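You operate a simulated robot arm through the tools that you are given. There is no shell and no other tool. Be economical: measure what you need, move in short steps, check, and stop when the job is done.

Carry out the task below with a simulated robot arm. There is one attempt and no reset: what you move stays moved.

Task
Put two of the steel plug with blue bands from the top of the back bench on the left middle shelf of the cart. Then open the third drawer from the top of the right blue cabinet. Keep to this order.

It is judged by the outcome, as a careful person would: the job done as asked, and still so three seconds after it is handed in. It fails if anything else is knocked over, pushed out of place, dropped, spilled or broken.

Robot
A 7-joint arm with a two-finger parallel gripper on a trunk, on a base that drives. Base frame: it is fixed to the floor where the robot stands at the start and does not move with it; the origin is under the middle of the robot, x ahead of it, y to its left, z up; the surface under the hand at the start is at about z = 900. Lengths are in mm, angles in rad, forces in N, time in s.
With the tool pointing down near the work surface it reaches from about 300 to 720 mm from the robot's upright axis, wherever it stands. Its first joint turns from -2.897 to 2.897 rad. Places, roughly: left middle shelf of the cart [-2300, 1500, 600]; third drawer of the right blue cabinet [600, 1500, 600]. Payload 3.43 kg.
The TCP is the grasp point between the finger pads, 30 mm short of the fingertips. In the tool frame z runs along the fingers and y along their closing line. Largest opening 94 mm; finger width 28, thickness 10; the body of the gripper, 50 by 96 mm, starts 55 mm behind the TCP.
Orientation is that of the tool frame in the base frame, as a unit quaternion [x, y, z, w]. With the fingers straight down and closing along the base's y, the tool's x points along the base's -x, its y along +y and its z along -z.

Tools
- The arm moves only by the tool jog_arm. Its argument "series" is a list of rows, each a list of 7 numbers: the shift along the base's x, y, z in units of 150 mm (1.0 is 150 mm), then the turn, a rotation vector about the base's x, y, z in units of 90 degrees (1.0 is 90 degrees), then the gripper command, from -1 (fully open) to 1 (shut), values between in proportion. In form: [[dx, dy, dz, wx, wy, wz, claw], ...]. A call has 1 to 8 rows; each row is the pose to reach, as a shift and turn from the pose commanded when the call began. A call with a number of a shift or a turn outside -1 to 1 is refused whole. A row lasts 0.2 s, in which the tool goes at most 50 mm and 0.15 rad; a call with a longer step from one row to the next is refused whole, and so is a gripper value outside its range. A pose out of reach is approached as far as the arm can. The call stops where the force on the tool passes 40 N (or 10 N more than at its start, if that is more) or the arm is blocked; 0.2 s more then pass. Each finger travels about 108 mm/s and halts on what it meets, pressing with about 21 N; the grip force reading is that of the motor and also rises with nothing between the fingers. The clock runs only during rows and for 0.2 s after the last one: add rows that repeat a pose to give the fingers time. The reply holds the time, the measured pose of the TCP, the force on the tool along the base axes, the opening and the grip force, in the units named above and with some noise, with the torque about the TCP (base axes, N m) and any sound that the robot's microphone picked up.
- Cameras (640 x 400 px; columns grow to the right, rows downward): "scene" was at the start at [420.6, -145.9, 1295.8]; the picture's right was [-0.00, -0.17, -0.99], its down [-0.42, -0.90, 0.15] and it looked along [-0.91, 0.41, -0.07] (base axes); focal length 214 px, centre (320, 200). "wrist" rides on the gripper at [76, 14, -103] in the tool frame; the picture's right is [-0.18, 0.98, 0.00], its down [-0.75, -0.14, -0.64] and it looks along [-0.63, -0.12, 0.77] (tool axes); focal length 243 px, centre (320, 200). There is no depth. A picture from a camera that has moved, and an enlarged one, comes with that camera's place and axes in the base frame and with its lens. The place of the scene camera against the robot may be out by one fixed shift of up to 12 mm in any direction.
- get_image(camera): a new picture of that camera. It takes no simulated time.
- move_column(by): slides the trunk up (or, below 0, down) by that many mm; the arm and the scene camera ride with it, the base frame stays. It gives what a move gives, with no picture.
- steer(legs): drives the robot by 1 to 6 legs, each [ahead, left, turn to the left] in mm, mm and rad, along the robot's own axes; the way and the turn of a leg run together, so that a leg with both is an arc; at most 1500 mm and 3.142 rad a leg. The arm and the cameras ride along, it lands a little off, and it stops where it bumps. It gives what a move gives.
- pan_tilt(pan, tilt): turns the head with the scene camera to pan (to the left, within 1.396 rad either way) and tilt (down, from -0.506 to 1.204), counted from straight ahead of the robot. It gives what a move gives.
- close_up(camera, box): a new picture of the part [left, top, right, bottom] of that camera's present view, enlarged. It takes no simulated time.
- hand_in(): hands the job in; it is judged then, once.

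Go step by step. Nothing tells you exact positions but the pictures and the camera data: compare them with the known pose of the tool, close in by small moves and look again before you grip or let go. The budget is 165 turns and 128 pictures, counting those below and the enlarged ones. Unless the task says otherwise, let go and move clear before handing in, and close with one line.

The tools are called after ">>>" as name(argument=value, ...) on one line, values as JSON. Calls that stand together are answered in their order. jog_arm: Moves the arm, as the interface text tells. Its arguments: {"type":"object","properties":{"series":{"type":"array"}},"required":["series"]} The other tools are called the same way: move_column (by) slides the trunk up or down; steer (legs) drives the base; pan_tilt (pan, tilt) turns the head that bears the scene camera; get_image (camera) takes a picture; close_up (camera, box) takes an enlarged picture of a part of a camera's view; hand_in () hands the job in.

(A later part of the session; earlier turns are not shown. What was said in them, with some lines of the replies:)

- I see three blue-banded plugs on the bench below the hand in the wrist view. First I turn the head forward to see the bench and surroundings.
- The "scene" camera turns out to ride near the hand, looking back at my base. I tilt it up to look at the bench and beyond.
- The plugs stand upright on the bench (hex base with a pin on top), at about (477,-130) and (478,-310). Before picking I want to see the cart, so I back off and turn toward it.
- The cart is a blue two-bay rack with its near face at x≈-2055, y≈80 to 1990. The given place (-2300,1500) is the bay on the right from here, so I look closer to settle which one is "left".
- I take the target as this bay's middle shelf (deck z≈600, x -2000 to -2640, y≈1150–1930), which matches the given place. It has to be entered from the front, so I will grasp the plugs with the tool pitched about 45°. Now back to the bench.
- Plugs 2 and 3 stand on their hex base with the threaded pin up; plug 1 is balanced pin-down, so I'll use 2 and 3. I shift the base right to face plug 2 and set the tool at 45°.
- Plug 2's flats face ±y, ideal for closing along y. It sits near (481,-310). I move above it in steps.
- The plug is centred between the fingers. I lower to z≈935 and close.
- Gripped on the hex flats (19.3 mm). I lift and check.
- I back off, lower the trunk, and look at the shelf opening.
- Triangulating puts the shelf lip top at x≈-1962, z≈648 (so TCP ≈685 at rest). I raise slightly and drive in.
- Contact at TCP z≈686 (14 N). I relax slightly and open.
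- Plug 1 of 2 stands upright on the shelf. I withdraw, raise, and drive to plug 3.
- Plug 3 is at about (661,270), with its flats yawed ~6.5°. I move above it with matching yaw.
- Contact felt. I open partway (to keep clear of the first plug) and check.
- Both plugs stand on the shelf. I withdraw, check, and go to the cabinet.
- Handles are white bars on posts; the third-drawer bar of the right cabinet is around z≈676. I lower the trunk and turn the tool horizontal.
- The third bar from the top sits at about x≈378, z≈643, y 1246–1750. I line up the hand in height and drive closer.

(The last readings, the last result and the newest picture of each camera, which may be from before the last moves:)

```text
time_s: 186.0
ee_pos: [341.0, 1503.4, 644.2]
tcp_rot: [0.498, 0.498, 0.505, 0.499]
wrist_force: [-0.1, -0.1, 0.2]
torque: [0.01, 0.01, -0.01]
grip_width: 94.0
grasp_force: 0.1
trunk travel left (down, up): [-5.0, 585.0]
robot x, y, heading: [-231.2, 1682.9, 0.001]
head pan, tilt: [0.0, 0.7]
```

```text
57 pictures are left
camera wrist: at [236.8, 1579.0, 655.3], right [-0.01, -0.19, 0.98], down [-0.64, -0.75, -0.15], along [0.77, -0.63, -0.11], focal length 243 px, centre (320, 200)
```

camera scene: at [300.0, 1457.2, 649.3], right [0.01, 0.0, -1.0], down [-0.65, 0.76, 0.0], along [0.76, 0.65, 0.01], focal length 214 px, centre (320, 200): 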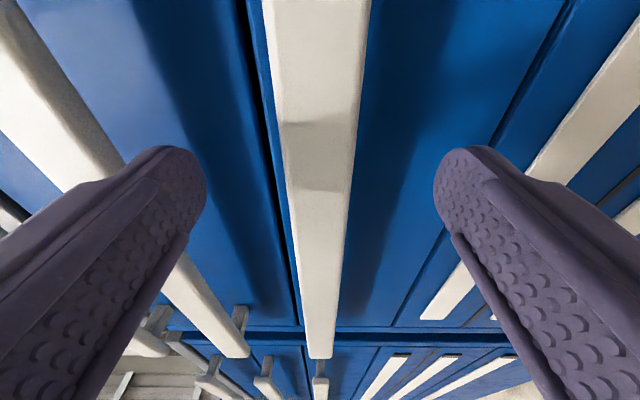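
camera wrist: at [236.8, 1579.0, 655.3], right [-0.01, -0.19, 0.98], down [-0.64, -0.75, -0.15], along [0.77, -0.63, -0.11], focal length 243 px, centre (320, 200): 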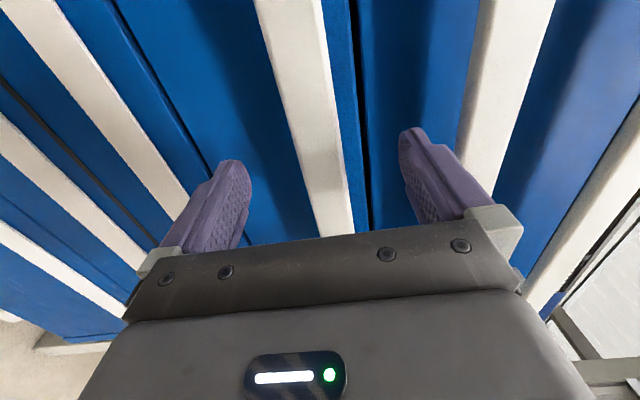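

The fingers straddle bar 3 well centred. I advance 18 mm and close on it.

>>> jog_arm(series=[[0.06, 0, 0, 0, 0, 0, -1], [0.12, 0, 0, 0, 0, 0, -1], [0.12, 0, 0, 0, 0, 0, 0], [0.12, 0, 0, 0, 0, 0, 1], [0.12, 0, 0, 0, 0, 0, 1], [0.12, 0, 0, 0, 0, 0, 1]])

>>> get_image(camera="scene")

```text
time_s: 187.4
ee_pos: [359.3, 1502.8, 644.2]
tcp_rot: [0.497, 0.498, 0.504, 0.501]
wrist_force: [1.6, -0.1, 11.9]
torque: [-1.5, 0.35, 0.03]
grip_width: 27.7
grasp_force: 45.1
trunk travel left (down, up): [-5.0, 585.0]
robot x, y, heading: [-231.6, 1680.6, 0.007]
head pan, tilt: [0.0, 0.7]
```

```text
56 pictures are left
camera scene: at [317.6, 1457.5, 650.1], right [0.01, 0.0, -1.0], down [-0.65, 0.76, -0.01], along [0.76, 0.65, 0.01], focal length 214 px, centre (320, 200)
```

scene: 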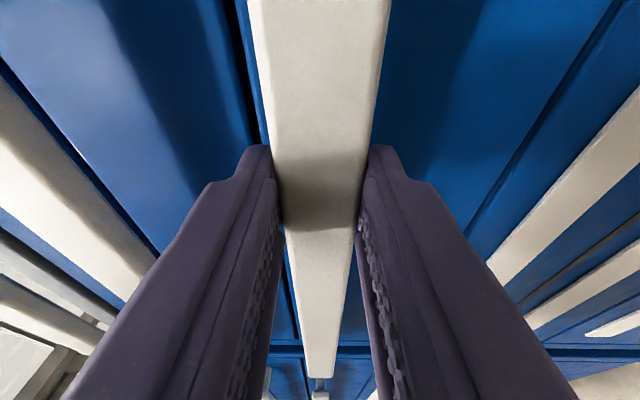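

Gripped at 27.7 mm. I pull gently first.

>>> jog_arm(series=[[0, 0, 0.012, 0, 0, 0, 1], [-0.05, 0, 0.012, 0, 0, 0, 1], [-0.1, 0, 0.012, 0, 0, 0, 1], [-0.15, 0, 0.012, 0, 0, 0, 1], [-0.2, 0, 0.012, 0, 0, 0, 1], [-0.2, 0, 0.012, 0, 0, 0, 1]])

>>> get_image(camera="scene")

```text
time_s: 188.8
ee_pos: [326.7, 1503.5, 644.2]
tcp_rot: [0.499, 0.497, 0.503, 0.5]
wrist_force: [-1.8, -5.1, -6.4]
torque: [-1.26, 0.71, 0.38]
grip_width: 27.8
grasp_force: 45.8
trunk travel left (down, up): [-5.0, 585.0]
robot x, y, heading: [-227.1, 1684.6, 0.001]
head pan, tilt: [0.0, 0.7]
```

```text
55 pictures are left
camera scene: at [286.8, 1457.6, 650.2], right [0.01, 0.01, -1.0], down [-0.65, 0.76, 0.0], along [0.76, 0.65, 0.01], focal length 214 px, centre (320, 200)
```

scene: 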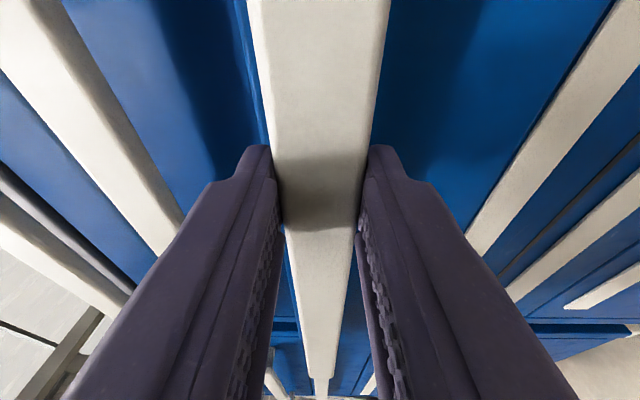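

The drawer is moving with the hand. I keep pulling.

>>> jog_arm(series=[[-0.1, 0, -0.005, 0, 0, 0, 1], [-0.2, 0, -0.005, 0, 0, 0, 1], [-0.3, 0, -0.005, 0, 0, 0, 1], [-0.4, 0, -0.005, 0, 0, 0, 1], [-0.5, 0, -0.005, 0, 0, 0, 1], [-0.6, 0, -0.005, 0, 0, 0, 1], [-0.7, 0, -0.005, 0, 0, 0, 1], [-0.7, 0, -0.005, 0, 0, 0, 1]])

>>> steer(legs=[[-150, 0, 0]])

>>> get_image(camera="scene")

>>> get_image(camera="wrist")

```text
time_s: 190.6
ee_pos: [223.1, 1504.1, 644.7]
tcp_rot: [0.498, 0.498, 0.503, 0.501]
wrist_force: [-0.8, -5.7, -4.2]
torque: [-1.32, 0.64, 0.54]
grip_width: 27.9
grasp_force: 45.0
trunk travel left (down, up): [-5.0, 585.0]
robot x, y, heading: [-227.9, 1684.4, 0.004]
head pan, tilt: [0.0, 0.7]
```

```text
time_s: 192.0
ee_pos: [72.2, 1503.9, 643.0]
tcp_rot: [0.498, 0.497, 0.505, 0.5]
wrist_force: [-1.5, -1.4, -2.9]
torque: [-1.24, 0.47, -0.44]
grip_width: 27.6
grasp_force: 45.5
trunk travel left (down, up): [-5.0, 585.0]
robot x, y, heading: [-382.1, 1681.5, -0.001]
head pan, tilt: [0.0, 0.7]
```

```text
54 pictures are left
camera scene: at [31.3, 1458.1, 650.2], right [0.01, 0.0, -1.0], down [-0.65, 0.76, 0.0], along [0.76, 0.65, 0.01], focal length 214 px, centre (320, 200)
```

scene: 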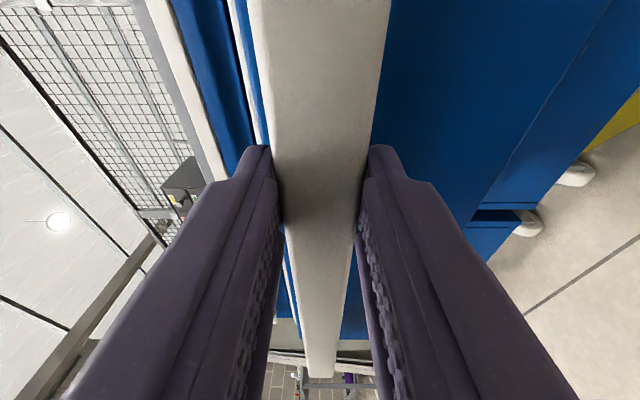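

```text
53 pictures are left
camera wrist: at [-31.9, 1579.8, 656.2], right [-0.01, -0.19, 0.98], down [-0.64, -0.76, -0.15], along [0.77, -0.63, -0.11], focal length 243 px, centre (320, 200)
```

wrist: 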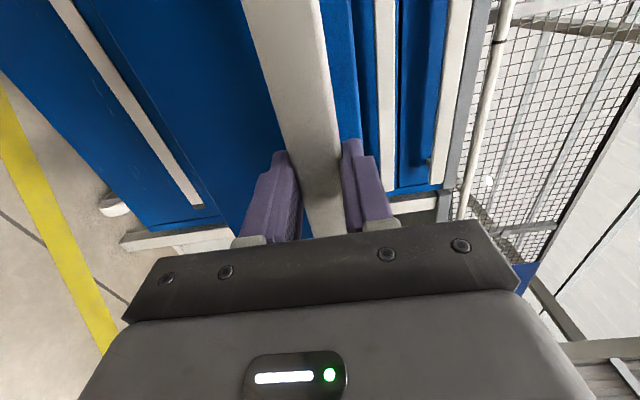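

>>> jog_arm(series=[[-0.08, 0, 0, 0, 0, 0, 1], [-0.16, 0, 0, 0, 0, 0, 1], [-0.24, 0, 0, 0, 0, 0, 1], [-0.32, 0, 0, 0, 0, 0, 1], [-0.4, 0, 0, 0, 0, 0, 1], [-0.48, 0, 0, 0, 0, 0, 1], [-0.56, 0, 0, 0, 0, 0, 1], [-0.56, 0, 0, 0, 0, 0, 1]])

>>> get_image(camera="wrist")

```text
time_s: 193.8
ee_pos: [-12.1, 1503.4, 643.1]
tcp_rot: [0.497, 0.499, 0.504, 0.5]
wrist_force: [-1.7, -2.8, 0.3]
torque: [-1.26, 0.5, -0.14]
grip_width: 27.8
grasp_force: 45.6
trunk travel left (down, up): [-5.0, 585.0]
robot x, y, heading: [-382.6, 1688.0, -0.001]
head pan, tilt: [0.0, 0.7]
```

```text
52 pictures are left
camera wrist: at [-116.0, 1580.0, 656.1], right [-0.01, -0.19, 0.98], down [-0.64, -0.76, -0.15], along [0.77, -0.63, -0.11], focal length 243 px, centre (320, 200)
```

wrist: 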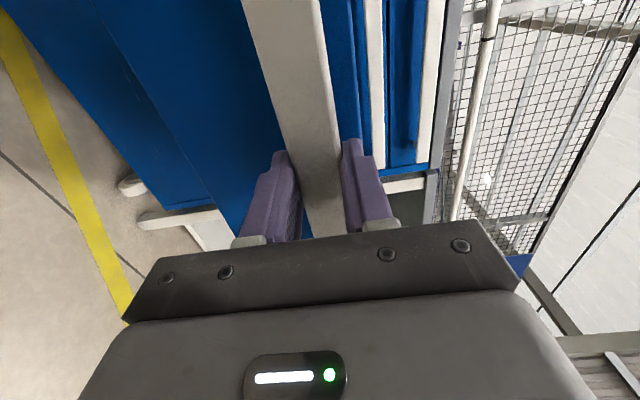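

The drawer is out about 370 mm. I let go, back away, and check everything.

>>> jog_arm(series=[[0, 0, 0, 0, 0, 0, 0.3], [0, 0, 0, 0, 0, 0, -0.4], [0, 0, 0, 0, 0, 0, -1], [0, 0, 0, 0, 0, 0, -1], [0, 0, 0, 0, 0, 0, -1]])

>>> steer(legs=[[-350, 0, 0]])

>>> move_column(by=270)

>>> pan_tilt(pan=-0.4, tilt=0.1)

>>> get_image(camera="scene")

```text
time_s: 195.0
ee_pos: [-11.7, 1503.4, 644.2]
tcp_rot: [0.498, 0.498, 0.504, 0.5]
wrist_force: [-0.3, -0.1, 0.2]
torque: [0.02, -0.02, 0.02]
grip_width: 94.3
grasp_force: 0.1
trunk travel left (down, up): [-5.0, 585.0]
robot x, y, heading: [-384.5, 1685.7, 0.005]
head pan, tilt: [0.0, 0.7]
```

```text
time_s: 197.3
ee_pos: [-362.7, 1502.5, 643.6]
tcp_rot: [0.498, 0.497, 0.504, 0.5]
wrist_force: [0.4, 0.3, -0.2]
torque: [0.01, -0.02, 0.0]
grip_width: 94.0
grasp_force: 0.1
trunk travel left (down, up): [-5.0, 585.0]
robot x, y, heading: [-733.7, 1682.1, 0.002]
head pan, tilt: [0.0, 0.7]
```

```text
time_s: 200.0
ee_pos: [-362.4, 1502.9, 914.6]
tcp_rot: [0.498, 0.498, 0.504, 0.499]
wrist_force: [0.1, 0.5, 0.4]
torque: [-0.02, 0.0, 0.01]
grip_width: 93.8
grasp_force: 0.2
trunk travel left (down, up): [-275.0, 315.0]
robot x, y, heading: [-733.8, 1681.6, -0.002]
head pan, tilt: [0.0, 0.7]
```

```text
time_s: 201.0
ee_pos: [-361.9, 1502.6, 914.8]
tcp_rot: [0.498, 0.498, 0.504, 0.5]
wrist_force: [0.4, -0.2, -0.2]
torque: [-0.02, 0.01, -0.02]
grip_width: 94.0
grasp_force: 0.0
trunk travel left (down, up): [-275.0, 315.0]
robot x, y, heading: [-734.0, 1680.6, 0.004]
head pan, tilt: [-0.4, 0.099]
```

```text
51 pictures are left
camera scene: at [-403.2, 1402.7, 884.2], right [-0.38, 0.0, -0.93], down [-0.1, 0.99, 0.04], along [0.92, 0.1, -0.38], focal length 214 px, centre (320, 200)
```

scene: 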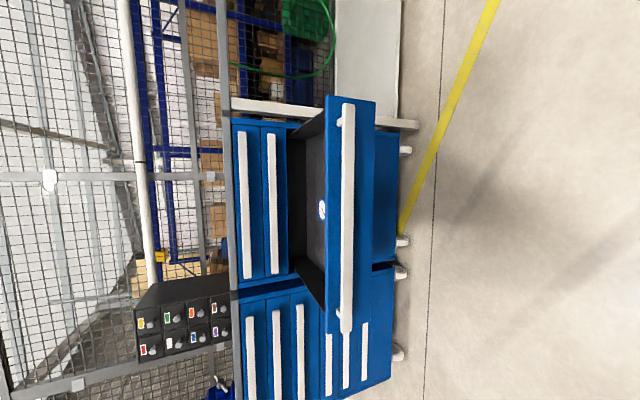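

The third drawer of the right cabinet is open, and the hand is clear. Both plugs were standing on the shelf when I left them, so I hand in now.

>>> hand_in()

```text
The job is handed in.
```

I put two blue-banded steel plugs, standing upright, on the cart's middle shelf. I then opened the third drawer from the top of the right blue cabinet by about 370 mm, and handed the job in. I took "left" to be the bay at the given place (y≈1500); seen from the bench side, that is the right-hand bay.
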